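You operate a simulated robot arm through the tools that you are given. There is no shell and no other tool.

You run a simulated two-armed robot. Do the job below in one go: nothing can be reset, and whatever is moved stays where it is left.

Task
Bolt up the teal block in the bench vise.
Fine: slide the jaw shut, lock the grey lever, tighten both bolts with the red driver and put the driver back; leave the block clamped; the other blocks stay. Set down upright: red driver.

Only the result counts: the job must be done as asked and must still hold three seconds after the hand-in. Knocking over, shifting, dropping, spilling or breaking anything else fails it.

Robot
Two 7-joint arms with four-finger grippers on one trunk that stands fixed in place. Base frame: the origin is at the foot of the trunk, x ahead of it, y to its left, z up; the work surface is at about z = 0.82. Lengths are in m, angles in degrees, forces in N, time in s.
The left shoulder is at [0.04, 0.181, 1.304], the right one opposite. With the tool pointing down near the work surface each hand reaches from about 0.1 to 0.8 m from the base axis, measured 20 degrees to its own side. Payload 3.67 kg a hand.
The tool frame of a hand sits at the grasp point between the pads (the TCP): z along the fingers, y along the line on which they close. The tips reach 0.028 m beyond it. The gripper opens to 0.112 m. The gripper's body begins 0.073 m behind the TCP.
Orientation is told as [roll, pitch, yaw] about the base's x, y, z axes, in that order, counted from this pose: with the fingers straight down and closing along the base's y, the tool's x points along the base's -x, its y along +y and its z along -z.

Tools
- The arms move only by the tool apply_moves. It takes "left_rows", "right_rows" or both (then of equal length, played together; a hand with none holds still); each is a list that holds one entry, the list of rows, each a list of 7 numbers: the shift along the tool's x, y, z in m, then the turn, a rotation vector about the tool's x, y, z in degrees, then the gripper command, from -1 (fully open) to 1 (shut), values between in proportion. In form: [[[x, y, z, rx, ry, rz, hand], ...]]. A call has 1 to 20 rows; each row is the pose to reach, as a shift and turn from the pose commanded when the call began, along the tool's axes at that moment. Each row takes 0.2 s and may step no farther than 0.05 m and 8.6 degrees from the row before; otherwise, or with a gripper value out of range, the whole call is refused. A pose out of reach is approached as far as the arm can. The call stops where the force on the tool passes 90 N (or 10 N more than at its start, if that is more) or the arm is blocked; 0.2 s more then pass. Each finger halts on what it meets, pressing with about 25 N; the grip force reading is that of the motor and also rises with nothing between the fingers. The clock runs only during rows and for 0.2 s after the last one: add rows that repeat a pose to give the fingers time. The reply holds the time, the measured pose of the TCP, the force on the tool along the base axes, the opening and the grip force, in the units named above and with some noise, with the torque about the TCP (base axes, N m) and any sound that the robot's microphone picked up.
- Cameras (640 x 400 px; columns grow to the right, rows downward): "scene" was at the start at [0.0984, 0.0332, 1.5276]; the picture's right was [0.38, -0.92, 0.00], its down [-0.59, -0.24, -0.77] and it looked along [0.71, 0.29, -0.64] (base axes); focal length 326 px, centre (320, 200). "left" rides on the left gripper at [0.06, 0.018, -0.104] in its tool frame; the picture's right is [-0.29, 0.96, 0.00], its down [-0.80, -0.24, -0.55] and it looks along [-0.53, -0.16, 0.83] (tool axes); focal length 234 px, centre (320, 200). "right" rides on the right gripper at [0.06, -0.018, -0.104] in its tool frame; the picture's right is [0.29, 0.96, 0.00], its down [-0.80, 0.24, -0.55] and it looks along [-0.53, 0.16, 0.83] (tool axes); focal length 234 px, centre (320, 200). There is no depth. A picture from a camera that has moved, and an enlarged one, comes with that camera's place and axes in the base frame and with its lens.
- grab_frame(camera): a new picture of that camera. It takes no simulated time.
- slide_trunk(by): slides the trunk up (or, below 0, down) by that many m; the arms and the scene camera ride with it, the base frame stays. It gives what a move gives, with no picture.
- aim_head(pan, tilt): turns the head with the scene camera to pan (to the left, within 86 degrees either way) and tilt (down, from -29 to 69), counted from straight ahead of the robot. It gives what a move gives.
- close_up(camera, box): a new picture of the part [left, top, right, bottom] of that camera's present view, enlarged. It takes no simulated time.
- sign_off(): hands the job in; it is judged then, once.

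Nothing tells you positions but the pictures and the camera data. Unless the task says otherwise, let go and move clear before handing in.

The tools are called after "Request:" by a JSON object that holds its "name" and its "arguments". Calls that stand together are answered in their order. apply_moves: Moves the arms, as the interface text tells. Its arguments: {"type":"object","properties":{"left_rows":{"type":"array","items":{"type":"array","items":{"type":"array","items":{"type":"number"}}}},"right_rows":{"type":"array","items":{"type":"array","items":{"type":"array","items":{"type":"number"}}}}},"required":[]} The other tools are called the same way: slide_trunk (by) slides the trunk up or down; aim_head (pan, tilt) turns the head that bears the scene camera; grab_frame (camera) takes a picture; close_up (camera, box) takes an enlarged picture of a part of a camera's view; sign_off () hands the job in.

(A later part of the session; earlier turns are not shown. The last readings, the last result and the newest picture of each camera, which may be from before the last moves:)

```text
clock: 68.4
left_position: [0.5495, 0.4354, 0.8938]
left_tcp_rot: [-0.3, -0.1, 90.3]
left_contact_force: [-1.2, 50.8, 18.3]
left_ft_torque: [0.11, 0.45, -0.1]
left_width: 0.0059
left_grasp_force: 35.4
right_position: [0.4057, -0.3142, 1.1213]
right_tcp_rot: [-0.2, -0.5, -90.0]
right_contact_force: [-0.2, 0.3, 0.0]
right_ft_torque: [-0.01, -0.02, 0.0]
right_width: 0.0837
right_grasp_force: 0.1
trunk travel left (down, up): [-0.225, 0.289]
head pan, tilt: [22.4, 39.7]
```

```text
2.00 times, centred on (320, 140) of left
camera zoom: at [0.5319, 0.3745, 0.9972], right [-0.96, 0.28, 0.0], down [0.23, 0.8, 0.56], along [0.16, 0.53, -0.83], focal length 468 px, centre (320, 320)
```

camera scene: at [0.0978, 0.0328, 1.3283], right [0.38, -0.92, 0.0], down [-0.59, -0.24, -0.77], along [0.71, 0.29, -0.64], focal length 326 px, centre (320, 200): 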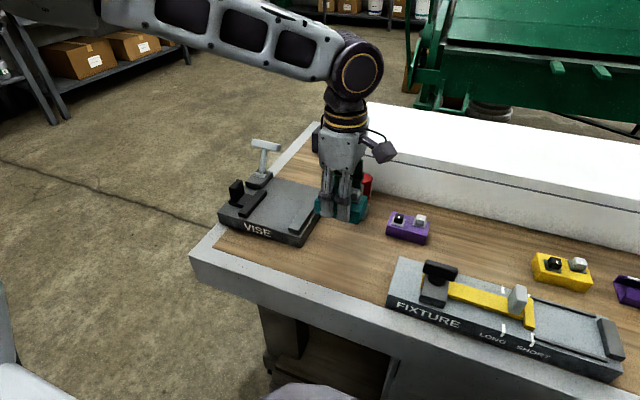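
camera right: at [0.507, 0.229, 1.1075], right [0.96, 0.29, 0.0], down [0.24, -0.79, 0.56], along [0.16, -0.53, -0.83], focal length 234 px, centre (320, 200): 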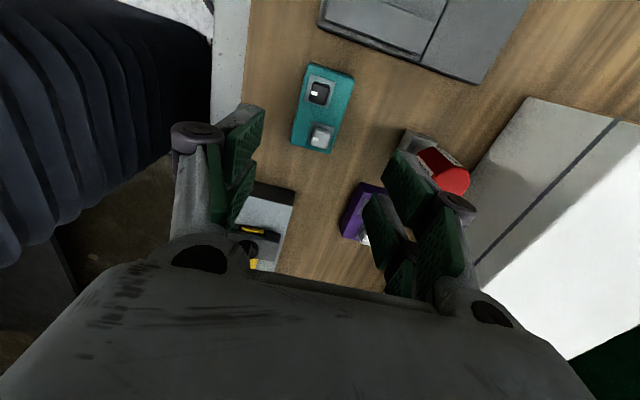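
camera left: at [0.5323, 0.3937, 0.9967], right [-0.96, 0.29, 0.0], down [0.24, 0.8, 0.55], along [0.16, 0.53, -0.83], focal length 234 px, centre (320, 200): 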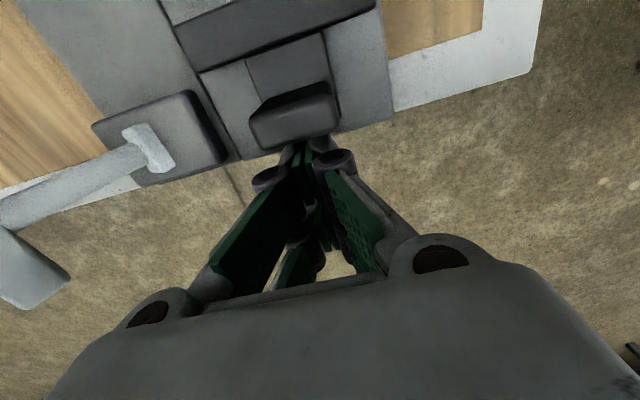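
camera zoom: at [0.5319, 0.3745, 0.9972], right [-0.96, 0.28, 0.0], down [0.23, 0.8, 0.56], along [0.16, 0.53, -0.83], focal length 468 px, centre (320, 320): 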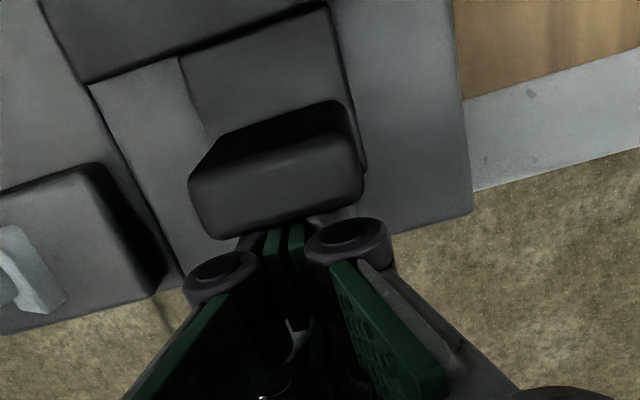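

The knob has moved about 14 mm toward the block, matching the expected closing travel. Checking whether both jaws now touch the block.

Request:
{"name": "close_up", "arguments": {"camera": "scene", "box": [265, 185, 305, 225]}}

Request:
{"name": "close_up", "arguments": {"camera": "scene", "box": [240, 190, 280, 225]}}

```text
10.00 times, centred on (285, 205) of scene
camera zoom: at [0.0966, 0.0392, 1.3284], right [0.39, -0.92, 0.0], down [-0.59, -0.25, -0.77], along [0.71, 0.29, -0.64], focal length 3263 px, centre (670, 150)
```

zoom: 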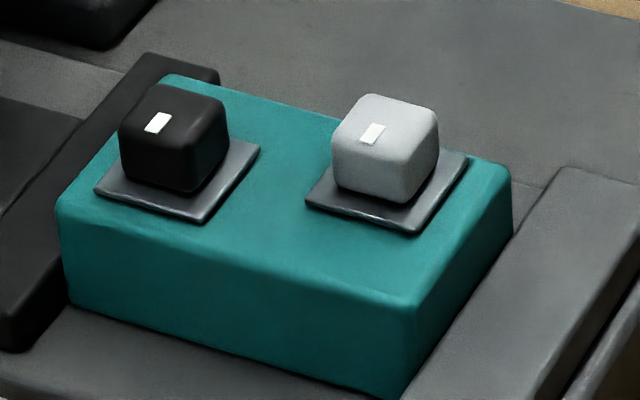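

```text
11.43 times, centred on (260, 208) of scene
camera zoom: at [0.0966, 0.0392, 1.3284], right [0.39, -0.92, 0.0], down [-0.59, -0.25, -0.77], along [0.71, 0.29, -0.64], focal length 3729 px, centre (1006, 114)
```

zoom: 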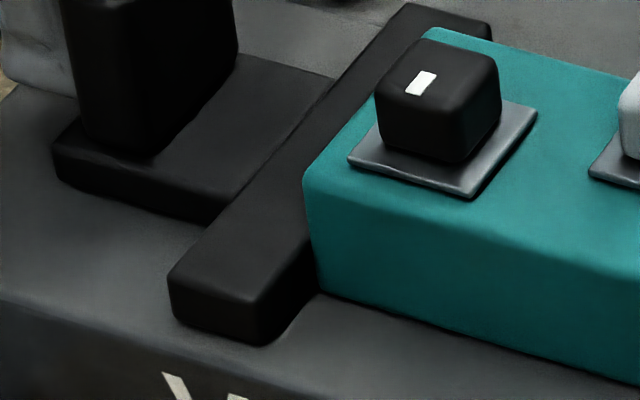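

Both jaws are against the block. Backing off the knob and lifting clear to see that the jaw stays put.

Request:
{"name": "apply_moves", "arguments": {"left_rows": [[[-0.01, 0, 0, 0, 0, 0, 1], [-0.02, 0, 0, 0, 0, 0, 1], [-0.02, 0, -0.03, 0, 0, 0, 1], [-0.02, 0, -0.07, 0, 0, 0, 1], [-0.02, 0, -0.11, 0, 0, 0, 1], [-0.02, 0, -0.14, 0, 0, 0, 0.5]]]}}

Request:
{"name": "close_up", "arguments": {"camera": "scene", "box": [200, 120, 320, 240]}}

Request:
{"name": "grab_frame", "arguments": {"camera": "left"}}

```text
clock: 69.8
left_position: [0.5492, 0.4492, 1.0325]
left_tcp_rot: [-0.1, 0.1, 90.0]
left_contact_force: [-1.0, -0.2, 0.0]
left_ft_torque: [0.0, 0.0, 0.0]
left_width: 0.0281
left_grasp_force: 0.1
right_position: [0.406, -0.3203, 1.1199]
right_tcp_rot: [-0.2, -0.2, -90.1]
right_contact_force: [0.0, -0.3, 0.8]
right_ft_torque: [0.0, -0.02, 0.04]
right_width: 0.084
right_grasp_force: 0.1
trunk travel left (down, up): [-0.225, 0.289]
head pan, tilt: [22.4, 39.7]
```

```text
3.33 times, centred on (260, 180) of scene
camera zoom: at [0.098, 0.0327, 1.3283], right [0.38, -0.92, 0.0], down [-0.59, -0.24, -0.77], along [0.71, 0.29, -0.64], focal length 1088 px, centre (520, 267)
```

zoom: 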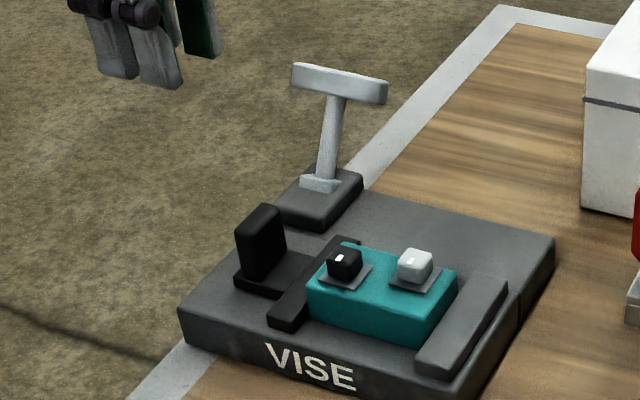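

```text
taken
camera left: at [0.5313, 0.3885, 1.1371], right [-0.96, 0.29, 0.0], down [0.24, 0.8, 0.55], along [0.16, 0.53, -0.83], focal length 234 px, centre (320, 200)
```

left: 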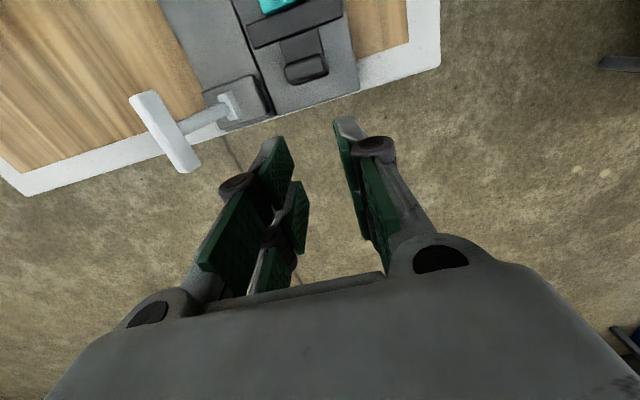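

The jaw held. The lever T-bar is centred near (0.677, 0.411, 0.933), about 73 mm long along y, hinged at its foot (0.639, 0.412, 0.873) and leaning away by ~33°. I'll turn the left hand to yaw 0 and move above it, so the fingers can take the bar by its ends.

Request:
{"name": "apply_moves", "arguments": {"left_rows": [[[0.003, -0.0107, -0.01, 0, 0, 7.5, 0], [0.0063, -0.0213, -0.01, 0, 0, 15, -0.5], [0.0095, -0.032, -0.01, 0, 0, 22.5, -1], [0.0127, -0.0427, -0.01, 0, 0, 30, -1], [0.0158, -0.0533, -0.01, 0, 0, 37.5, -1], [0.019, -0.064, -0.01, 0, 0, 45, -1], [0.0222, -0.0747, -0.01, 0, 0, 52.5, -1], [0.0253, -0.0853, -0.01, 0, 0, 60, -1], [0.0285, -0.096, -0.01, 0, 0, 67.5, -1], [0.0317, -0.1067, -0.01, 0, 0, 75, -1], [0.0348, -0.1173, -0.01, 0, 0, 82.5, -1], [0.038, -0.128, -0.01, 0, 0, 90, -1], [0.038, -0.128, -0.01, 0, 0, 90, -1]]]}}

Request:
{"name": "grab_frame", "arguments": {"camera": "left"}}

Request:
{"name": "grab_frame", "arguments": {"camera": "scene"}}

```text
clock: 72.6
left_position: [0.6782, 0.4112, 1.043]
left_tcp_rot: [-0.3, -0.2, -0.1]
left_contact_force: [0.0, 0.6, -0.5]
left_ft_torque: [-0.05, -0.01, 0.01]
left_width: 0.1119
left_grasp_force: 0.0
right_position: [0.4074, -0.3206, 1.1195]
right_tcp_rot: [-0.2, -0.3, -90.1]
right_contact_force: [0.3, 0.0, 0.1]
right_ft_torque: [-0.02, -0.02, 0.01]
right_width: 0.0841
right_grasp_force: 0.0
trunk travel left (down, up): [-0.225, 0.289]
head pan, tilt: [22.4, 39.7]
```

```text
taken
camera left: at [0.6183, 0.4286, 1.1475], right [0.29, 0.96, 0.0], down [0.8, -0.24, 0.56], along [0.53, -0.16, -0.83], focal length 234 px, centre (320, 200)
```

left: 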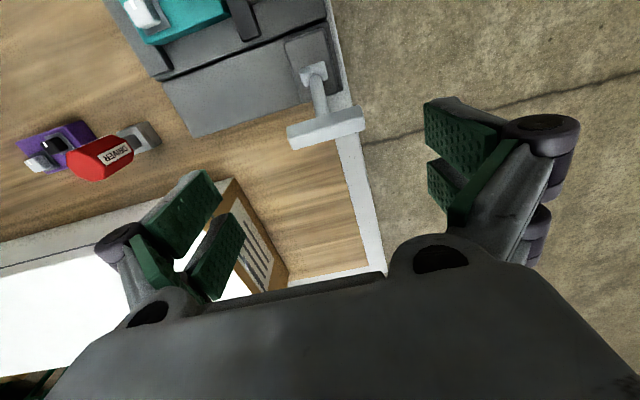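

```text
taken
camera scene: at [0.0981, 0.0332, 1.3283], right [0.38, -0.92, 0.0], down [-0.59, -0.24, -0.77], along [0.71, 0.29, -0.64], focal length 326 px, centre (320, 200)
```

scene: 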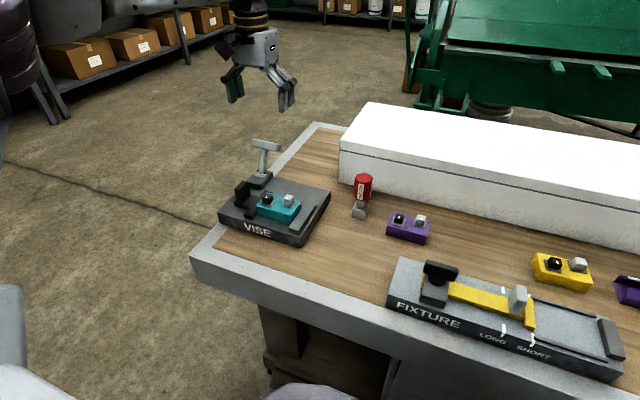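

Positioned above the lever. Descending around the T-bar ends and closing on it.

Request:
{"name": "apply_moves", "arguments": {"left_rows": [[[0, 0.002, 0.03, 0, 0, 0, -1], [0, 0.002, 0.06, 0, 0, 0, -1], [0, 0.002, 0.09, 0, 0, 0, -1], [0, 0.002, 0.105, 0, 0, 0, -1], [0, 0.002, 0.112, 0, 0, 0, -1], [0, 0.002, 0.112, 0, 0, 0, -1]]]}}

Request:
{"name": "grab_frame", "arguments": {"camera": "left"}}

Request:
{"name": "close_up", "arguments": {"camera": "scene", "box": [200, 80, 340, 220]}}

```text
clock: 74.0
left_position: [0.6785, 0.4106, 0.9334]
left_tcp_rot: [-0.1, 0.0, 0.1]
left_contact_force: [1.0, -0.3, -0.4]
left_ft_torque: [0.01, 0.0, 0.03]
left_width: 0.1118
left_grasp_force: 0.0
right_position: [0.407, -0.3198, 1.1197]
right_tcp_rot: [-0.3, -0.2, -90.0]
right_contact_force: [0.3, -0.2, -0.4]
right_ft_torque: [0.0, -0.01, -0.04]
right_width: 0.084
right_grasp_force: 0.0
trunk travel left (down, up): [-0.225, 0.289]
head pan, tilt: [22.4, 39.7]
```

```text
taken
camera left: at [0.6188, 0.4288, 1.0359], right [0.29, 0.96, 0.0], down [0.8, -0.24, 0.56], along [0.53, -0.16, -0.83], focal length 234 px, centre (320, 200)
```

left: 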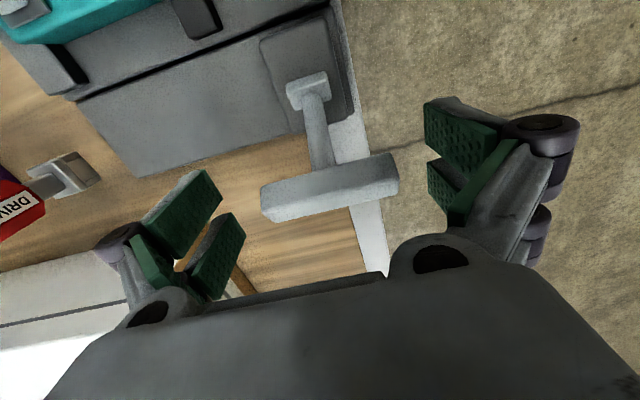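

```text
2.86 times, centred on (270, 150) of scene
camera zoom: at [0.0984, 0.0331, 1.3282], right [0.38, -0.92, 0.0], down [-0.59, -0.24, -0.77], along [0.71, 0.29, -0.64], focal length 932 px, centre (463, 343)
```

zoom: 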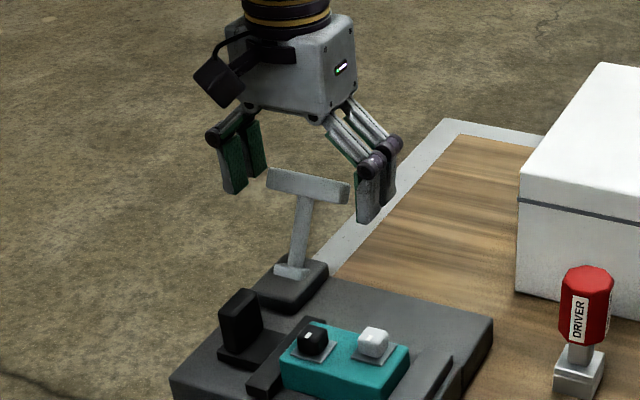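

The bar's centre is at y ≈ 0.415; nudging over by 4 mm and closing on its ends.

Request:
{"name": "apply_moves", "arguments": {"left_rows": [[[0.002, 0.004, 0, 0, 0, 0, -1], [0.002, 0.004, 0, 0, 0, 0, -0.6], [0.002, 0.004, 0, 0, 0, 0, -0.3], [0.002, 0.004, 0, 0, 0, 0, 0], [0.002, 0.004, 0, 0, 0, 0, 0.5], [0.002, 0.004, 0, 0, 0, 0, 1], [0.002, 0.004, 0, 0, 0, 0, 1]]]}}

Request:
{"name": "grab_frame", "arguments": {"camera": "left"}}

```text
clock: 75.6
left_position: [0.6766, 0.4147, 0.9321]
left_tcp_rot: [-0.1, -0.1, 0.0]
left_contact_force: [0.3, -5.3, 1.5]
left_ft_torque: [-0.52, 0.06, -0.18]
left_width: 0.0712
left_grasp_force: 45.1
right_position: [0.4071, -0.3207, 1.1196]
right_tcp_rot: [-0.2, -0.3, -90.0]
right_contact_force: [-0.6, -0.2, -0.5]
right_ft_torque: [0.01, -0.03, -0.05]
right_width: 0.0841
right_grasp_force: 0.0
trunk travel left (down, up): [-0.225, 0.289]
head pan, tilt: [22.4, 39.7]
```

```text
taken
camera left: at [0.6165, 0.4322, 1.0364], right [0.29, 0.96, 0.0], down [0.8, -0.24, 0.56], along [0.53, -0.16, -0.83], focal length 234 px, centre (320, 200)
```

left: 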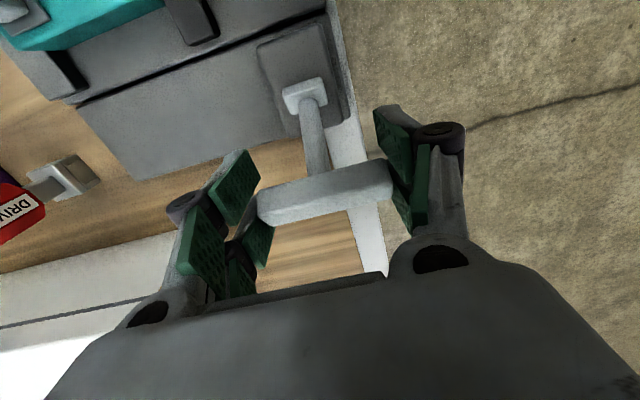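

Gripped (71 mm). A small test swing toward the robot (-x) along the arc to feel which way the lever moves.

Request:
{"name": "apply_moves", "arguments": {"left_rows": [[[0.0045, 0, -0.0026, 0, 0, 0, 1], [0.0087, 0, -0.0049, 0, 0, 0, 1], [0.0087, 0, -0.0049, 0, 0, 0, 1]]]}}

```text
clock: 76.4
left_position: [0.6708, 0.4143, 0.9363]
left_tcp_rot: [-0.3, 0.0, 0.1]
left_contact_force: [16.9, -6.9, -5.0]
left_ft_torque: [-0.04, -1.45, -0.11]
left_width: 0.0712
left_grasp_force: 44.9
right_position: [0.4091, -0.3215, 1.1174]
right_tcp_rot: [-0.3, -0.2, -90.0]
right_contact_force: [0.1, 0.6, 0.0]
right_ft_torque: [0.03, 0.01, -0.01]
right_width: 0.0839
right_grasp_force: 0.1
trunk travel left (down, up): [-0.225, 0.289]
head pan, tilt: [22.4, 39.7]
```

Request:
{"name": "close_up", "arguments": {"camera": "left", "box": [200, 20, 480, 260]}}

Request:
{"name": "close_up", "arguments": {"camera": "scene", "box": [210, 100, 330, 220]}}

```text
1.67 times, centred on (340, 140) of left
camera zoom: at [0.6105, 0.4322, 1.0397], right [0.29, 0.96, 0.0], down [0.8, -0.24, 0.56], along [0.53, -0.16, -0.83], focal length 390 px, centre (287, 300)
```

zoom: 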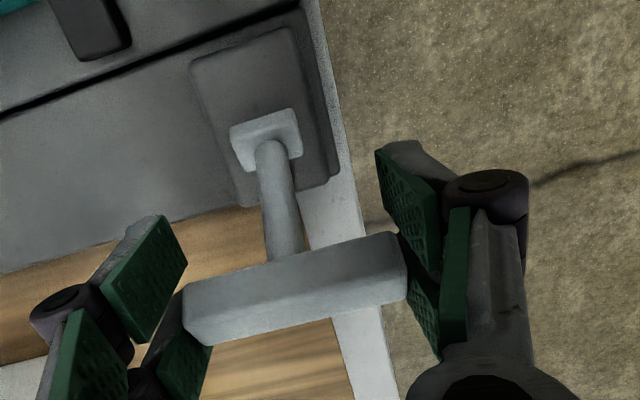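

```text
3.33 times, centred on (270, 160) of scene
camera zoom: at [0.101, 0.0324, 1.328], right [0.38, -0.92, 0.0], down [-0.59, -0.24, -0.77], along [0.71, 0.29, -0.64], focal length 1088 px, centre (487, 333)
```

zoom: 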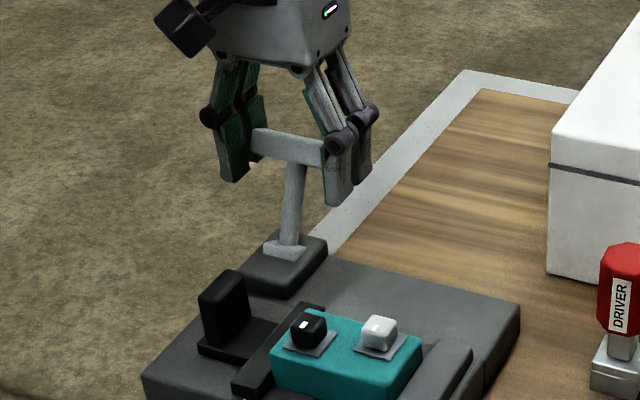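

The lever yields toward -x with about 17 N. Continuing along the arc.

Request:
{"name": "apply_moves", "arguments": {"left_rows": [[[0.004, 0, -0.0017, 0, 0, 0, 1], [0.008, 0, -0.0031, 0, 0, 0, 1], [0.0118, 0, -0.0043, 0, 0, 0, 1], [0.0118, 0, -0.0043, 0, 0, 0, 1]]]}}

```text
clock: 77.4
left_position: [0.6568, 0.415, 0.9414]
left_tcp_rot: [-0.1, 0.1, 0.0]
left_contact_force: [17.4, -7.5, -2.8]
left_ft_torque: [-0.08, -1.44, -0.04]
left_width: 0.0709
left_grasp_force: 45.4
right_position: [0.4099, -0.3208, 1.1186]
right_tcp_rot: [-0.2, -0.3, -90.0]
right_contact_force: [0.1, 0.5, -0.5]
right_ft_torque: [0.01, -0.02, -0.01]
right_width: 0.0843
right_grasp_force: 0.0
trunk travel left (down, up): [-0.225, 0.289]
head pan, tilt: [22.4, 39.7]
```

It moves with constant friction-like force. Swinging on through vertical to the near side.

Request:
{"name": "apply_moves", "arguments": {"left_rows": [[[0.0062, 0, -0.0013, 0, 0, 0, 1], [0.0123, 0, -0.0021, 0, 0, 0, 1], [0.0185, 0, -0.0024, 0, 0, 0, 1], [0.0247, 0, -0.0021, 0, 0, 0, 1], [0.0309, 0, -0.0013, 0, 0, 0, 1], [0.037, 0, 0, 0, 0, 0, 1], [0.043, 0, 0.002, 0, 0, 0, 1], [0.0488, 0, 0.0043, 0, 0, 0, 1]]]}}

Request:
{"name": "close_up", "arguments": {"camera": "scene", "box": [200, 80, 340, 220]}}

```text
clock: 79.2
left_position: [0.6066, 0.4149, 0.9381]
left_tcp_rot: [0.0, 0.1, 0.0]
left_contact_force: [13.9, -7.1, 10.0]
left_ft_torque: [-0.16, -1.4, -0.1]
left_width: 0.071
left_grasp_force: 45.3
right_position: [0.4073, -0.3216, 1.1188]
right_tcp_rot: [-0.1, -0.3, -90.0]
right_contact_force: [0.0, -0.1, -0.3]
right_ft_torque: [-0.03, 0.01, 0.01]
right_width: 0.084
right_grasp_force: 0.2
trunk travel left (down, up): [-0.225, 0.289]
head pan, tilt: [22.4, 39.7]
```

```text
2.86 times, centred on (270, 150) of scene
camera zoom: at [0.0989, 0.0315, 1.3282], right [0.38, -0.92, 0.0], down [-0.59, -0.24, -0.77], along [0.71, 0.29, -0.64], focal length 932 px, centre (463, 343)
```

zoom: 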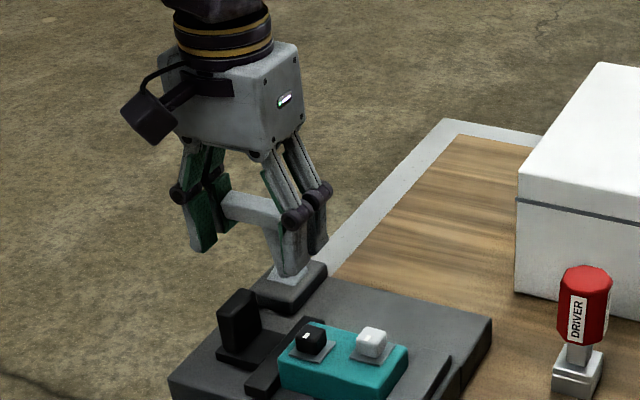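

The lever follows an arc about hinge (0.636, 0.872); now ~24° past vertical and still free. Continuing down the near side in small steps.

Request:
{"name": "apply_moves", "arguments": {"left_rows": [[[0.0062, 0, 0.0029, 0, 0, 0, 1], [0.0123, 0, 0.0061, 0, 0, 0, 1], [0.0172, 0, 0.01, 0, 0, 0, 1], [0.022, 0, 0.0142, 0, 0, 0, 1], [0.022, 0, 0.0142, 0, 0, 0, 1]]]}}

Request:
{"name": "close_up", "arguments": {"camera": "scene", "box": [200, 100, 320, 220]}}

```text
clock: 80.4
left_position: [0.5854, 0.4142, 0.9248]
left_tcp_rot: [-0.2, -0.1, 0.1]
left_contact_force: [8.2, -10.3, 14.4]
left_ft_torque: [0.0, -1.36, -0.11]
left_width: 0.0707
left_grasp_force: 45.3
right_position: [0.4069, -0.3212, 1.12]
right_tcp_rot: [-0.1, -0.1, -90.0]
right_contact_force: [-0.9, 1.1, -0.7]
right_ft_torque: [0.03, 0.0, -0.01]
right_width: 0.0842
right_grasp_force: 0.0
trunk travel left (down, up): [-0.225, 0.289]
head pan, tilt: [22.4, 39.7]
```

```text
3.33 times, centred on (260, 160) of scene
camera zoom: at [0.0977, 0.031, 1.3284], right [0.38, -0.92, 0.0], down [-0.59, -0.24, -0.77], along [0.71, 0.29, -0.64], focal length 1088 px, centre (520, 333)
```

zoom: 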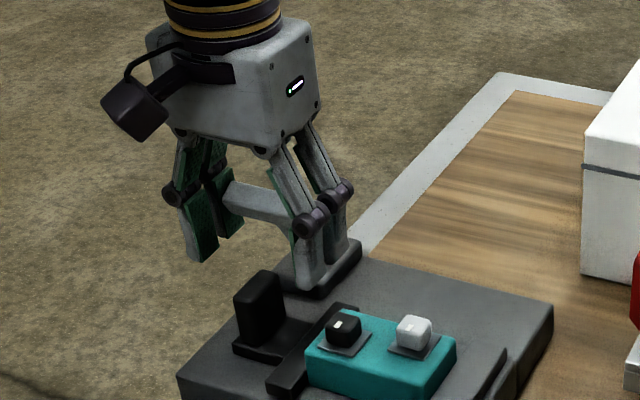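

Still free at ~44° past vertical, with no click yet. Continuing carefully while watching clearance to the knob.

Request:
{"name": "apply_moves", "arguments": {"left_rows": [[[0.003, 0, 0.0034, 0, 0, 0, 1], [0.006, 0, 0.0068, 0, 0, 0, 1], [0.0085, 0, 0.01, 0, 0, 0, 1], [0.0085, 0, 0.01, 0, 0, 0, 1]]]}}

Request:
{"name": "close_up", "arguments": {"camera": "left", "box": [180, 20, 480, 300]}}

Request:
{"name": "close_up", "arguments": {"camera": "scene", "box": [220, 140, 290, 210]}}

```text
clock: 81.4
left_position: [0.5777, 0.4132, 0.9154]
left_tcp_rot: [-0.1, -0.4, 0.0]
left_contact_force: [16.9, -1.5, 26.1]
left_ft_torque: [0.05, -0.49, 0.05]
left_width: 0.0701
left_grasp_force: 45.1
right_position: [0.407, -0.3209, 1.1189]
right_tcp_rot: [-0.2, -0.1, -90.0]
right_contact_force: [-0.2, -1.0, -0.6]
right_ft_torque: [0.01, -0.01, 0.02]
right_width: 0.084
right_grasp_force: 0.1
trunk travel left (down, up): [-0.225, 0.289]
head pan, tilt: [22.4, 39.7]
```

```text
1.43 times, centred on (330, 160) of left
camera zoom: at [0.5174, 0.432, 1.0186], right [0.29, 0.96, 0.0], down [0.79, -0.24, 0.56], along [0.54, -0.16, -0.83], focal length 334 px, centre (306, 257)
```

zoom: 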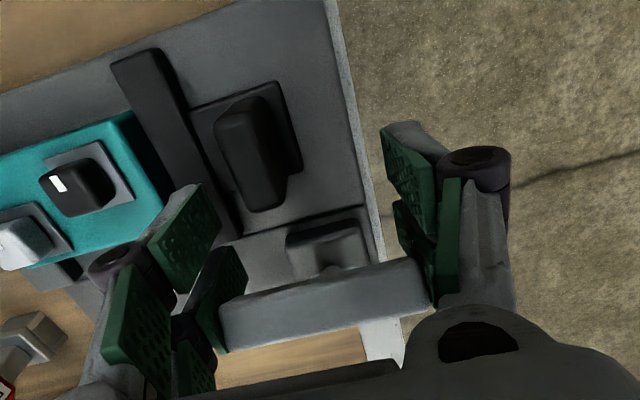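

```text
5.71 times, centred on (255, 175) of scene
camera zoom: at [0.0981, 0.0311, 1.3284], right [0.38, -0.92, 0.0], down [-0.59, -0.24, -0.77], along [0.71, 0.29, -0.64], focal length 1864 px, centre (691, 343)
```

zoom: 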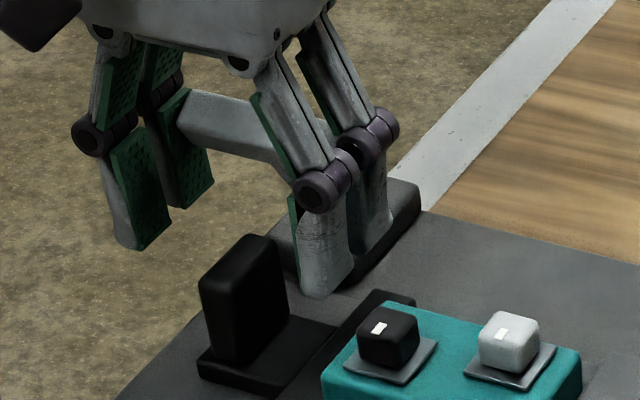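

The lever has come up against its end stop: the T-bar sits near (0.596, 0.414, 0.930), i.e. ~34° past vertical, mirrored from where it started. I'll open the fingers modestly, lift away, and check that it stays there.

Request:
{"name": "apply_moves", "arguments": {"left_rows": [[[0, 0, 0, 0, 0, 0, 0.2], [0, 0, 0, 0, 0, 0, -0.3], [0, 0, 0, 0, 0, 0, -0.6], [0, 0, 0, 0, 0, 0, -0.6], [0, 0, -0.03, 0, 0, 0, -0.6], [0, 0, -0.07, 0, 0, 0, -0.6], [0, 0, -0.11, 0, 0, 0, -0.6], [0, 0, -0.13, 0, 0, 0, -0.6]]]}}

Request:
{"name": "grab_frame", "arguments": {"camera": "left"}}

Request:
{"name": "close_up", "arguments": {"camera": "scene", "box": [190, 120, 320, 240]}}

```text
clock: 83.2
left_position: [0.5775, 0.4164, 1.045]
left_tcp_rot: [-0.2, -0.1, -0.1]
left_contact_force: [-0.3, 0.3, -0.4]
left_ft_torque: [0.02, 0.0, 0.02]
left_width: 0.0895
left_grasp_force: 0.0
right_position: [0.4069, -0.32, 1.1192]
right_tcp_rot: [-0.2, -0.2, -90.0]
right_contact_force: [0.2, -0.7, 0.3]
right_ft_torque: [0.01, 0.0, 0.03]
right_width: 0.084
right_grasp_force: 0.0
trunk travel left (down, up): [-0.225, 0.289]
head pan, tilt: [22.4, 39.7]
```

```text
taken
camera left: at [0.5174, 0.4329, 1.1483], right [0.29, 0.96, 0.0], down [0.8, -0.24, 0.56], along [0.53, -0.16, -0.83], focal length 234 px, centre (320, 200)
```

left: 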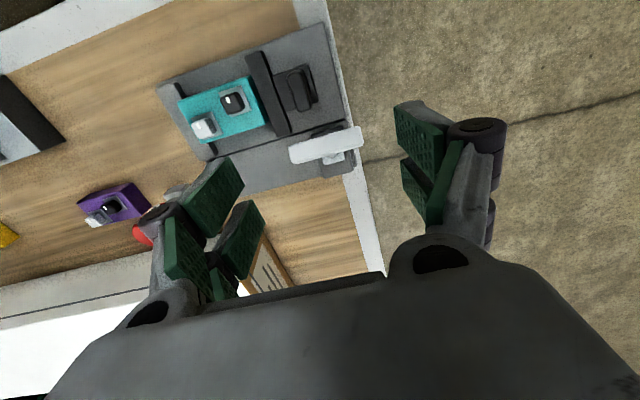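

```text
3.33 times, centred on (255, 180) of scene
camera zoom: at [0.0983, 0.0329, 1.3282], right [0.38, -0.92, 0.0], down [-0.59, -0.24, -0.77], along [0.71, 0.29, -0.64], focal length 1088 px, centre (537, 267)
```

zoom: 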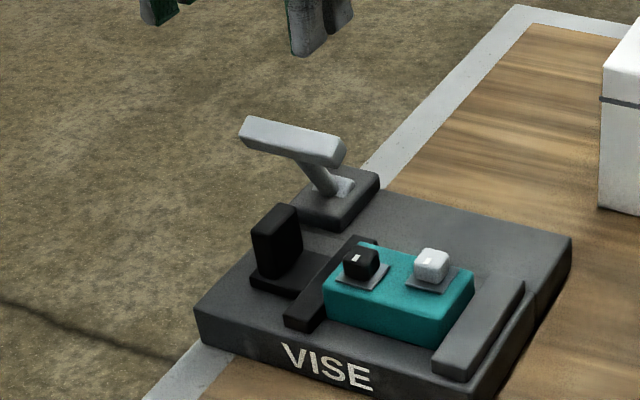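

The lever now leans ~33° toward the robot and stayed there. To make sure it is fully home I'll push the bar from behind with closed fingers and see whether it moves further.

Request:
{"name": "apply_moves", "arguments": {"left_rows": [[[-0.03, -0.002, 0, 0, 0, 0, 0], [-0.06, -0.002, 0, 0, 0, 0, 0.6], [-0.08, -0.002, 0, 0, 0, 0, 1], [-0.08, -0.002, 0.03, 0, 0, 0, 1], [-0.08, -0.002, 0.06, 0, 0, 0, 1], [-0.08, -0.002, 0.085, 0, 0, 0, 1], [-0.08, -0.002, 0.1, 0, 0, 0, 1], [-0.075, -0.002, 0.1, 0, 0, 0, 1], [-0.069, -0.002, 0.1, 0, 0, 0, 1], [-0.063, -0.002, 0.1, 0, 0, 0, 1], [-0.058, -0.002, 0.1, 0, 0, 0, 1], [-0.053, -0.002, 0.1, 0, 0, 0, 1]]]}}

Request:
{"name": "close_up", "arguments": {"camera": "scene", "box": [190, 120, 320, 240]}}

```text
clock: 85.8
left_position: [0.6343, 0.4145, 0.9441]
left_tcp_rot: [-0.1, -0.5, 0.0]
left_contact_force: [35.8, 3.2, 4.7]
left_ft_torque: [-0.02, -0.78, -0.19]
left_width: 0.0058
left_grasp_force: 35.7
right_position: [0.4105, -0.32, 1.1172]
right_tcp_rot: [-0.5, -0.2, -89.9]
right_contact_force: [-0.6, -0.1, 0.7]
right_ft_torque: [-0.03, -0.01, -0.02]
right_width: 0.0839
right_grasp_force: 0.1
trunk travel left (down, up): [-0.225, 0.289]
head pan, tilt: [22.4, 39.7]
```

```text
3.33 times, centred on (255, 180) of scene
camera zoom: at [0.1026, 0.0331, 1.328], right [0.38, -0.92, 0.0], down [-0.59, -0.24, -0.77], along [0.71, 0.29, -0.64], focal length 1088 px, centre (537, 267)
```

zoom: 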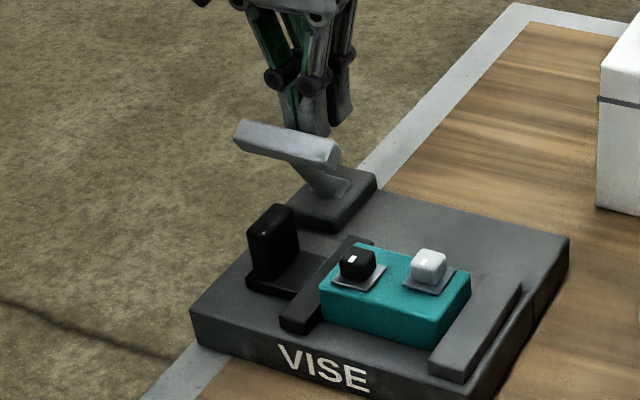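

The lever resists 36 N without moving, so it is home on its stop. Retreating up, then turning the hand to yaw +90° and going above the driver.

Request:
{"name": "apply_moves", "arguments": {"left_rows": [[[-0.012, 0, 0, 0, 0, 0, 1], [-0.02, 0, 0, 0, 0, 0, 1], [-0.02, 0, -0.04, 0, 0, 0, 0.5], [-0.02, 0, -0.08, 0, 0, 0, 0], [-0.02, 0, -0.11, 0, 0, 0, 0], [-0.015, -0.02, -0.12, 0, 0, -8, 0], [-0.01, -0.04, -0.12, 0, 0, -16, 0], [-0.005, -0.06, -0.12, 0, 0, -24, -0.2], [0.0, -0.08, -0.12, 0, 0, -32, -0.2], [0.0, -0.1, -0.12, 0, 0, -40, -0.2], [0.0, -0.12, -0.12, 0, 0, -48, -0.2], [0.0, -0.14, -0.12, 0, 0, -56, -0.2], [0.0, -0.16, -0.12, 0, 0, -64, -0.2], [0.0, -0.17, -0.12, 0, 0, -72, -0.2], [0.0, -0.18, -0.12, 0, 0, -80, -0.2], [0.0, -0.18, -0.12, 0, 0, -88, -0.2], [0.0, -0.18, -0.12, 0, 0, -90, -0.2]]]}}

Request:
{"name": "grab_frame", "arguments": {"camera": "scene"}}

Request:
{"name": "grab_frame", "arguments": {"camera": "left"}}

```text
clock: 89.4
left_position: [0.63, 0.234, 1.0634]
left_tcp_rot: [0.0, 0.1, 90.3]
left_contact_force: [-0.3, 0.2, 0.6]
left_ft_torque: [0.0, 0.03, 0.02]
left_width: 0.0669
left_grasp_force: 0.1
right_position: [0.4075, -0.3199, 1.1189]
right_tcp_rot: [-0.1, -0.2, -90.0]
right_contact_force: [0.4, 0.4, 1.1]
right_ft_torque: [-0.02, 0.02, 0.04]
right_width: 0.0842
right_grasp_force: 0.1
trunk travel left (down, up): [-0.225, 0.289]
head pan, tilt: [22.4, 39.7]
```

```text
taken
camera scene: at [0.0985, 0.0329, 1.3282], right [0.38, -0.92, 0.0], down [-0.59, -0.24, -0.77], along [0.71, 0.29, -0.64], focal length 326 px, centre (320, 200)
```

scene: 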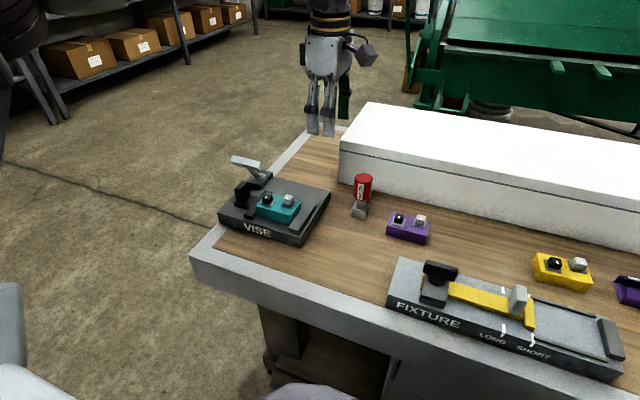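

```text
taken
camera left: at [0.6119, 0.1736, 1.167], right [-0.96, 0.29, 0.0], down [0.24, 0.8, 0.55], along [0.16, 0.53, -0.83], focal length 234 px, centre (320, 200)
```

left: 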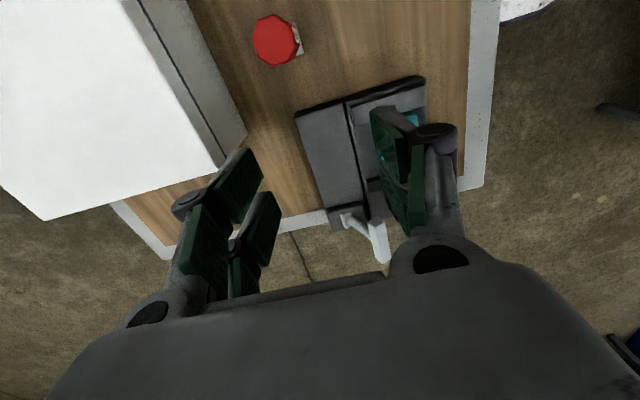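

Good: yaw +90° at (0.63, 0.234). Measuring the driver's exact axis and orientation from here.

Request:
{"name": "close_up", "arguments": {"camera": "left", "box": [240, 0, 320, 80]}}

Request:
{"name": "close_up", "arguments": {"camera": "scene", "box": [340, 160, 390, 230]}}

```text
5.00 times, centred on (280, 40) of left
camera zoom: at [0.6119, 0.1736, 1.167], right [-0.96, 0.29, 0.0], down [0.24, 0.8, 0.55], along [0.16, 0.53, -0.83], focal length 1171 px, centre (520, 1000)
```

zoom: 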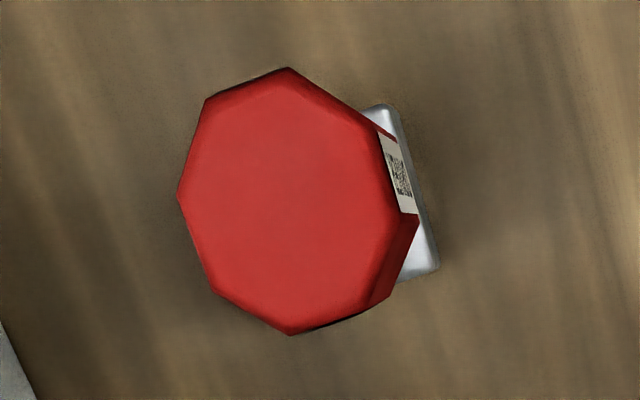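

```text
5.71 times, centred on (365, 195) of scene
camera zoom: at [0.0985, 0.0329, 1.3282], right [0.38, -0.92, 0.0], down [-0.59, -0.24, -0.77], along [0.71, 0.29, -0.64], focal length 1864 px, centre (63, 229)
```

zoom: 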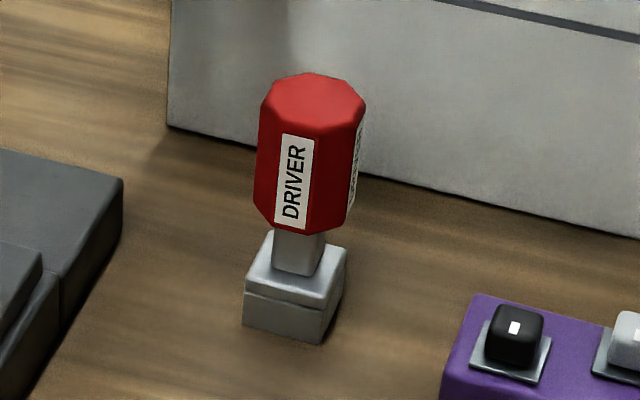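

The driver's octagonal handle (36 mm across flats, flats square to the axes) is centred at (0.648, 0.160), top z ≈ 0.928. Trying to move the left hand above it.

Request:
{"name": "apply_moves", "arguments": {"left_rows": [[[0.02, -0.0045, 0, 0, 0, 0, -0.2], [0.04, -0.009, 0, 0, 0, 0, -0.2], [0.06, -0.0135, 0, 0, 0, 0, -0.2], [0.074, -0.018, 0.0, 0, 0, 0, -0.2], [0.074, -0.018, 0.02, 0, 0, 0, -0.2], [0.074, -0.018, 0.04, 0, 0, 0, -0.2]]]}}

Request:
{"name": "grab_frame", "arguments": {"camera": "left"}}

```text
clock: 90.8
left_position: [0.6388, 0.1682, 1.0234]
left_tcp_rot: [-0.2, 0.3, 90.1]
left_contact_force: [0.2, 0.0, 0.2]
left_ft_torque: [0.0, 0.0, -0.01]
left_width: 0.067
left_grasp_force: 0.2
left hand out of reach, approached as far as the arm can: row 3, 4, 5, 6
right_position: [0.4067, -0.3203, 1.1201]
right_tcp_rot: [-0.3, -0.3, -90.0]
right_contact_force: [-0.2, -0.3, -0.1]
right_ft_torque: [0.01, 0.02, 0.01]
right_width: 0.0839
right_grasp_force: 0.1
trunk travel left (down, up): [-0.225, 0.289]
head pan, tilt: [22.4, 39.7]
```

```text
taken
camera left: at [0.62, 0.1084, 1.1266], right [-0.96, 0.29, 0.0], down [0.24, 0.8, 0.55], along [0.16, 0.53, -0.83], focal length 234 px, centre (320, 200)
```

left: 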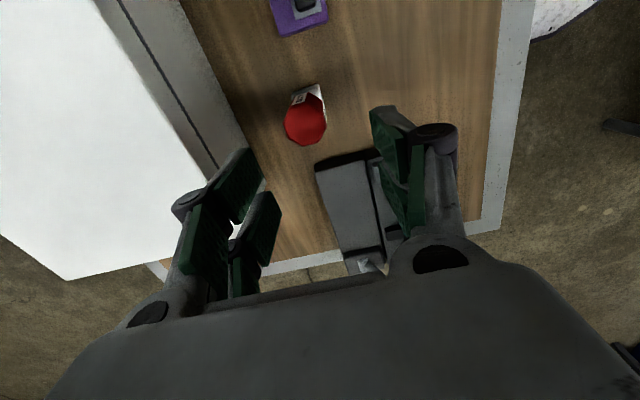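

The left arm is about 1.2 cm short with the hand exactly vertical. Leaning the hand ~7° about its own closing axis (so the pads still meet the handle flats squarely) should give the extra reach; testing that above the driver.

Request:
{"name": "apply_moves", "arguments": {"left_rows": [[[0.003, -0.003, 0, 0, 3.5, 0, -0.2], [0.006, -0.006, 0, 0, 7, 0, -0.2], [0.0082, -0.0092, 0.005, 0, 7, 0, -0.2], [0.0082, -0.0092, 0.01, 0, 7, 0, -0.2]]]}}

Request:
{"name": "grab_frame", "arguments": {"camera": "left"}}

Request:
{"name": "close_up", "arguments": {"camera": "scene", "box": [280, 60, 440, 230]}}

```text
clock: 91.8
left_position: [0.6465, 0.1606, 1.0124]
left_tcp_rot: [-0.1, 7.2, 90.2]
left_contact_force: [-0.1, 0.4, 0.5]
left_ft_torque: [0.01, -0.02, 0.03]
left_width: 0.067
left_grasp_force: 0.0
right_position: [0.4085, -0.32, 1.1193]
right_tcp_rot: [-0.2, -0.2, -90.0]
right_contact_force: [0.2, 0.1, -0.7]
right_ft_torque: [0.0, -0.01, -0.01]
right_width: 0.0837
right_grasp_force: 0.0
trunk travel left (down, up): [-0.225, 0.289]
head pan, tilt: [22.4, 39.7]
```

```text
taken
camera left: at [0.6291, 0.1135, 1.1236], right [-0.96, 0.28, -0.04], down [0.24, 0.86, 0.45], along [0.16, 0.42, -0.89], focal length 234 px, centre (320, 200)
```

left: 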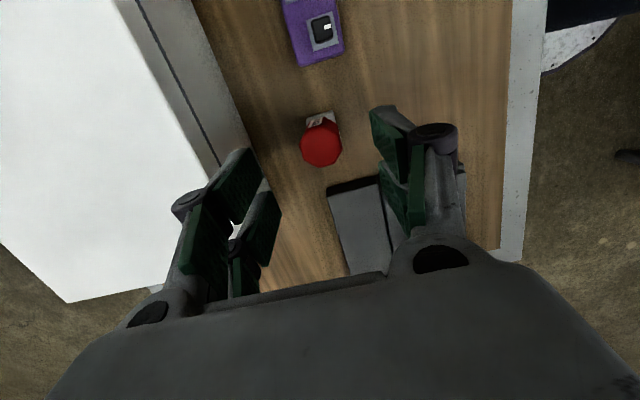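

```text
2.35 times, centred on (360, 145) of scene
camera zoom: at [0.0983, 0.0333, 1.3282], right [0.38, -0.92, 0.0], down [-0.59, -0.24, -0.77], along [0.71, 0.29, -0.64], focal length 768 px, centre (226, 329)
```

zoom: 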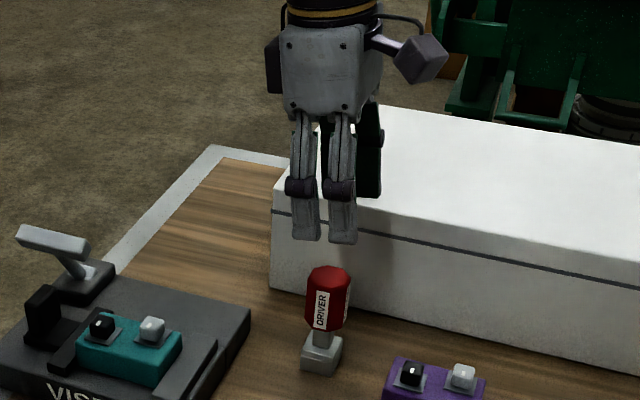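

The 7° lean reaches it. Checking the handle's centre precisely from this view before descending.

Request:
{"name": "close_up", "arguments": {"camera": "left", "box": [280, 100, 360, 180]}}

```text
5.00 times, centred on (320, 140) of left
camera zoom: at [0.6291, 0.1135, 1.1236], right [-0.96, 0.28, -0.04], down [0.24, 0.86, 0.45], along [0.16, 0.42, -0.89], focal length 1171 px, centre (320, 500)
```

zoom: 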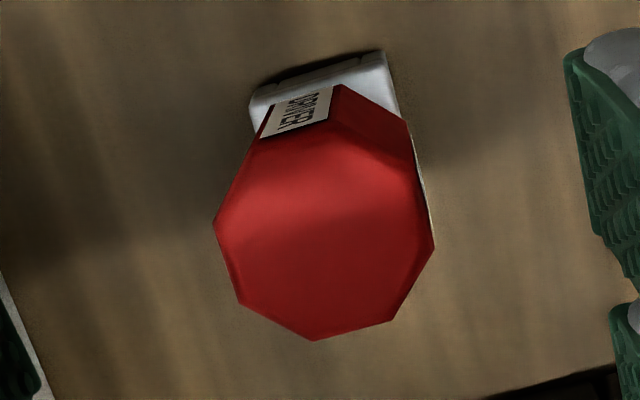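

The handle axis is at about (0.649, 0.159). Descending along the vertical with the lean kept.

Request:
{"name": "apply_moves", "arguments": {"left_rows": [[[0.0, -0.0025, 0.0, 0, 0, 0, -0.2], [-0.002, -0.0025, 0.025, 0, 0, 0, -0.2], [-0.0048, -0.0025, 0.05, 0, 0, 0, -0.2], [-0.0078, -0.0025, 0.075, 0, 0, 0, -0.2], [-0.0096, -0.0025, 0.09, 0, 0, 0, -0.2], [-0.0111, -0.0025, 0.1038, 0, 0, 0, -0.2], [-0.0111, -0.0025, 0.1038, 0, 0, 0, -0.2]]]}}

Request:
{"name": "grab_frame", "arguments": {"camera": "left"}}

Request:
{"name": "close_up", "arguments": {"camera": "scene", "box": [300, 90, 420, 230]}}

```text
clock: 93.4
left_position: [0.6424, 0.1617, 0.9122]
left_tcp_rot: [-0.1, 7.1, 90.0]
left_contact_force: [1.1, 0.5, 0.0]
left_ft_torque: [0.03, 0.0, -0.01]
left_width: 0.0671
left_grasp_force: 0.1
left hand out of reach, approached as far as the arm can: row 4, 5, 6, 7
right_position: [0.4082, -0.3199, 1.119]
right_tcp_rot: [-0.1, -0.2, -90.0]
right_contact_force: [0.0, -0.5, -0.1]
right_ft_torque: [0.03, -0.01, -0.02]
right_width: 0.084
right_grasp_force: 0.1
trunk travel left (down, up): [-0.225, 0.289]
head pan, tilt: [22.4, 39.7]
```

```text
taken
camera left: at [0.6249, 0.1146, 1.0221], right [-0.96, 0.28, -0.04], down [0.24, 0.86, 0.45], along [0.16, 0.42, -0.89], focal length 234 px, centre (320, 200)
```

left: 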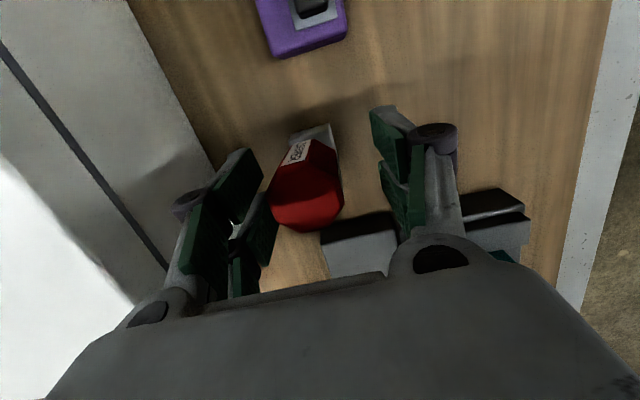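

```text
2.86 times, centred on (360, 160) of scene
camera zoom: at [0.0983, 0.0329, 1.3282], right [0.38, -0.92, 0.0], down [-0.59, -0.24, -0.77], along [0.71, 0.29, -0.64], focal length 932 px, centre (206, 314)
```

zoom: 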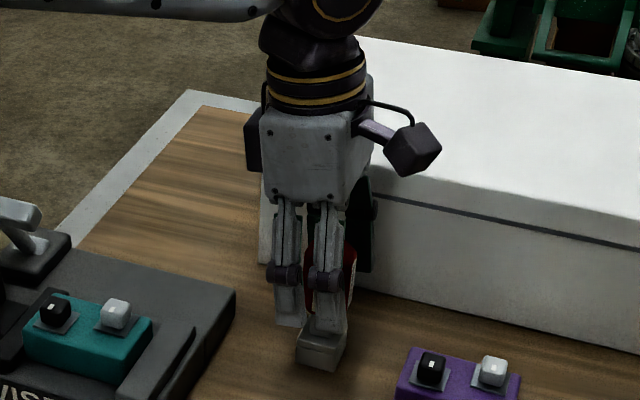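

Not quite: the arm stops ~7 mm short in x when low. A lower trunk should give a better shoulder angle, so I'll raise both hands, drop the trunk another 0.12 m, and come back down.

Request:
{"name": "apply_moves", "arguments": {"left_rows": [[[0.0033, 0, -0.0273, 0, 0, 0, -0.2], [0.0067, 0, -0.0546, 0, 0, 0, -0.2], [0.01, 0, -0.0819, 0, 0, 0, -0.2], [0.0134, 0, -0.1092, 0, 0, 0, -0.2], [0.0171, 0, -0.139, 0, 0, 0, -0.2], [0.0195, 0, -0.159, 0, 0, 0, -0.2]]], "right_rows": [[[0, 0, -0.03, 0, 0, 0, -0.5], [0, 0, -0.06, 0, 0, 0, -0.5], [0, 0, -0.09, 0, 0, 0, -0.5], [0, 0, -0.11, 0, 0, 0, -0.5], [0, 0, -0.12, 0, 0, 0, -0.5], [0, 0, -0.12, 0, 0, 0, -0.5]]]}}

Request:
{"name": "slide_trunk", "arguments": {"by": -0.12}}

Request:
{"name": "grab_frame", "arguments": {"camera": "scene"}}

```text
clock: 94.8
left_position: [0.6423, 0.1635, 1.0695]
left_tcp_rot: [-0.2, 7.1, 90.0]
left_contact_force: [-0.4, 0.5, 0.5]
left_ft_torque: [-0.02, -0.01, -0.01]
left_width: 0.0674
left_grasp_force: 0.0
right_position: [0.407, -0.3183, 1.2413]
right_tcp_rot: [-0.3, -0.2, -89.9]
right_contact_force: [1.2, -0.3, 0.2]
right_ft_torque: [0.01, 0.02, -0.04]
right_width: 0.084
right_grasp_force: 0.1
trunk travel left (down, up): [-0.225, 0.289]
head pan, tilt: [22.4, 39.7]
```

```text
clock: 96.3
left_position: [0.6421, 0.1631, 0.9496]
left_tcp_rot: [0.0, 7.2, 90.0]
left_contact_force: [-0.4, -0.1, -0.2]
left_ft_torque: [-0.03, -0.02, -0.01]
left_width: 0.0674
left_grasp_force: 0.1
right_position: [0.4065, -0.3189, 1.119]
right_tcp_rot: [-0.2, -0.1, -90.0]
right_contact_force: [-0.4, -0.5, -0.8]
right_ft_torque: [0.0, -0.01, -0.02]
right_width: 0.0842
right_grasp_force: 0.1
trunk travel left (down, up): [-0.105, 0.409]
head pan, tilt: [22.4, 39.7]
```

```text
taken
camera scene: at [0.0982, 0.033, 1.2073], right [0.38, -0.92, 0.0], down [-0.59, -0.24, -0.77], along [0.71, 0.29, -0.64], focal length 326 px, centre (320, 200)
```

scene: 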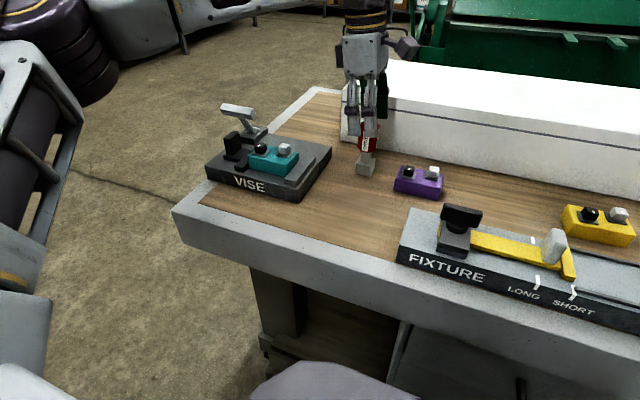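

Request:
{"name": "apply_moves", "arguments": {"left_rows": [[[0.002, -0.0035, 0, 0, 0, 0, -0.2], [0.0041, -0.0069, 0.0005, 0, 0, 0, -0.2], [0.0025, -0.0069, 0.014, 0, 0, 0, -0.2], [0.001, -0.0069, 0.028, 0, 0, 0, -0.2], [-0.001, -0.0069, 0.0418, 0, 0, 0, -0.2], [-0.001, -0.0069, 0.0418, 0, 0, 0, -0.2]]]}}

Request:
{"name": "grab_frame", "arguments": {"camera": "left"}}

Request:
{"name": "close_up", "arguments": {"camera": "scene", "box": [310, 70, 430, 190]}}

```text
clock: 97.7
left_position: [0.6508, 0.1587, 0.9067]
left_tcp_rot: [-0.1, 7.1, 89.9]
left_contact_force: [0.4, -0.3, -0.3]
left_ft_torque: [-0.02, 0.0, 0.04]
left_width: 0.0671
left_grasp_force: 0.1
left hand out of reach, approached as far as the arm can: row 2
right_position: [0.4066, -0.3185, 1.1192]
right_tcp_rot: [-0.1, -0.3, -90.1]
right_contact_force: [0.2, 0.4, -0.3]
right_ft_torque: [0.03, 0.0, 0.02]
right_width: 0.0841
right_grasp_force: 0.0
trunk travel left (down, up): [-0.105, 0.409]
head pan, tilt: [22.4, 39.7]
```

```text
taken
camera left: at [0.6317, 0.1111, 1.0173], right [-0.96, 0.29, -0.04], down [0.24, 0.86, 0.45], along [0.16, 0.42, -0.89], focal length 234 px, centre (320, 200)
```

left: 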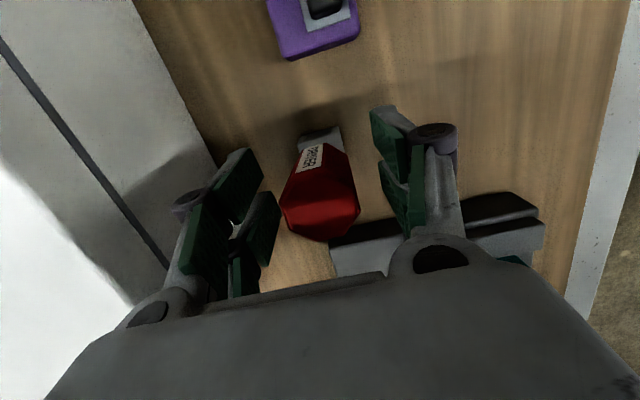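

```text
3.33 times, centred on (370, 130) of scene
camera zoom: at [0.0982, 0.033, 1.2072], right [0.38, -0.92, 0.0], down [-0.59, -0.24, -0.77], along [0.71, 0.29, -0.64], focal length 1088 px, centre (153, 433)
```

zoom: 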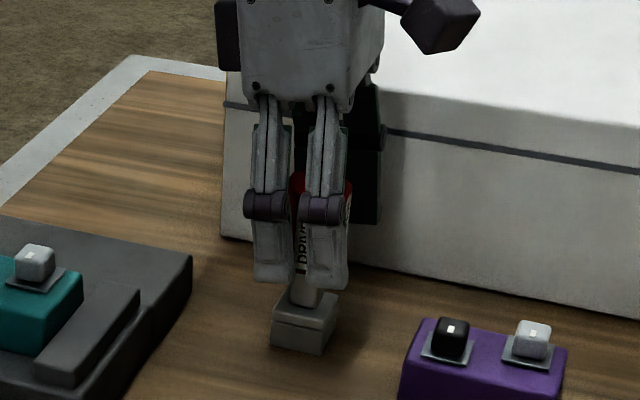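

Hand is around the handle. Small centring nudge, then close.

Request:
{"name": "apply_moves", "arguments": {"left_rows": [[[0, 0.002, 0, 0, 0, 0, 0.0], [0, 0.002, 0, 0, 0, 0, 0.2], [0, 0.002, 0, 0, 0, 0, 0.4], [0, 0.002, 0, 0, 0, 0, 0.7], [0, 0.002, 0, 0, 0, 0, 1], [0, 0.002, 0, 0, 0, 0, 1]]]}}

Request:
{"name": "grab_frame", "arguments": {"camera": "left"}}

Request:
{"name": "close_up", "arguments": {"camera": "scene", "box": [310, 70, 430, 190]}}

```text
clock: 99.1
left_position: [0.6482, 0.1584, 0.9067]
left_tcp_rot: [-0.1, 7.1, 90.0]
left_contact_force: [3.3, 0.0, 2.7]
left_ft_torque: [0.05, -0.25, 0.0]
left_width: 0.0354
left_grasp_force: 25.2
right_position: [0.4077, -0.3192, 1.1188]
right_tcp_rot: [-0.1, -0.2, -90.1]
right_contact_force: [0.6, 1.0, 0.1]
right_ft_torque: [0.03, 0.0, 0.0]
right_width: 0.084
right_grasp_force: 0.0
trunk travel left (down, up): [-0.105, 0.409]
head pan, tilt: [22.4, 39.7]
```

```text
taken
camera left: at [0.6296, 0.1108, 1.0171], right [-0.96, 0.28, -0.04], down [0.24, 0.86, 0.45], along [0.16, 0.42, -0.89], focal length 234 px, centre (320, 200)
```

left: 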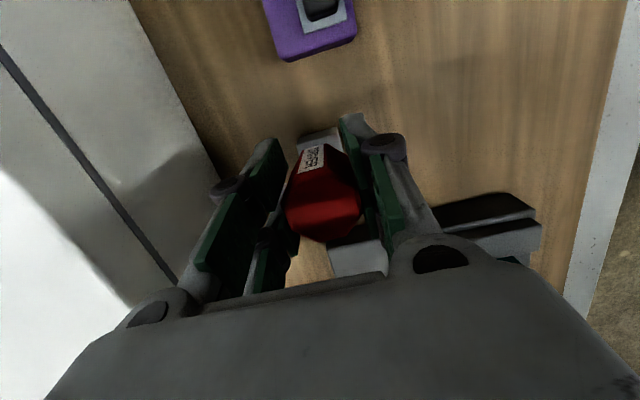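

```text
3.33 times, centred on (370, 130) of scene
camera zoom: at [0.0985, 0.033, 1.2072], right [0.38, -0.92, 0.0], down [-0.59, -0.24, -0.77], along [0.71, 0.29, -0.64], focal length 1088 px, centre (153, 433)
```

zoom: 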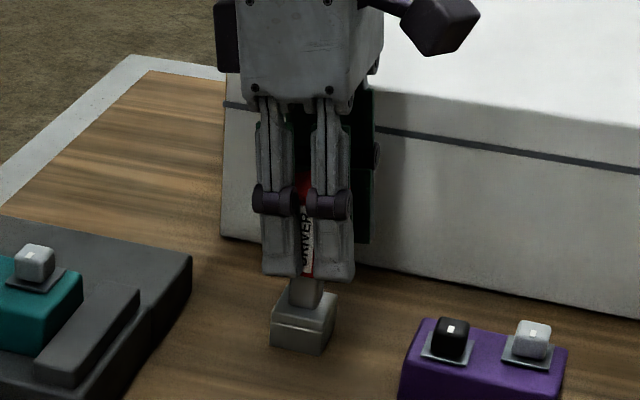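

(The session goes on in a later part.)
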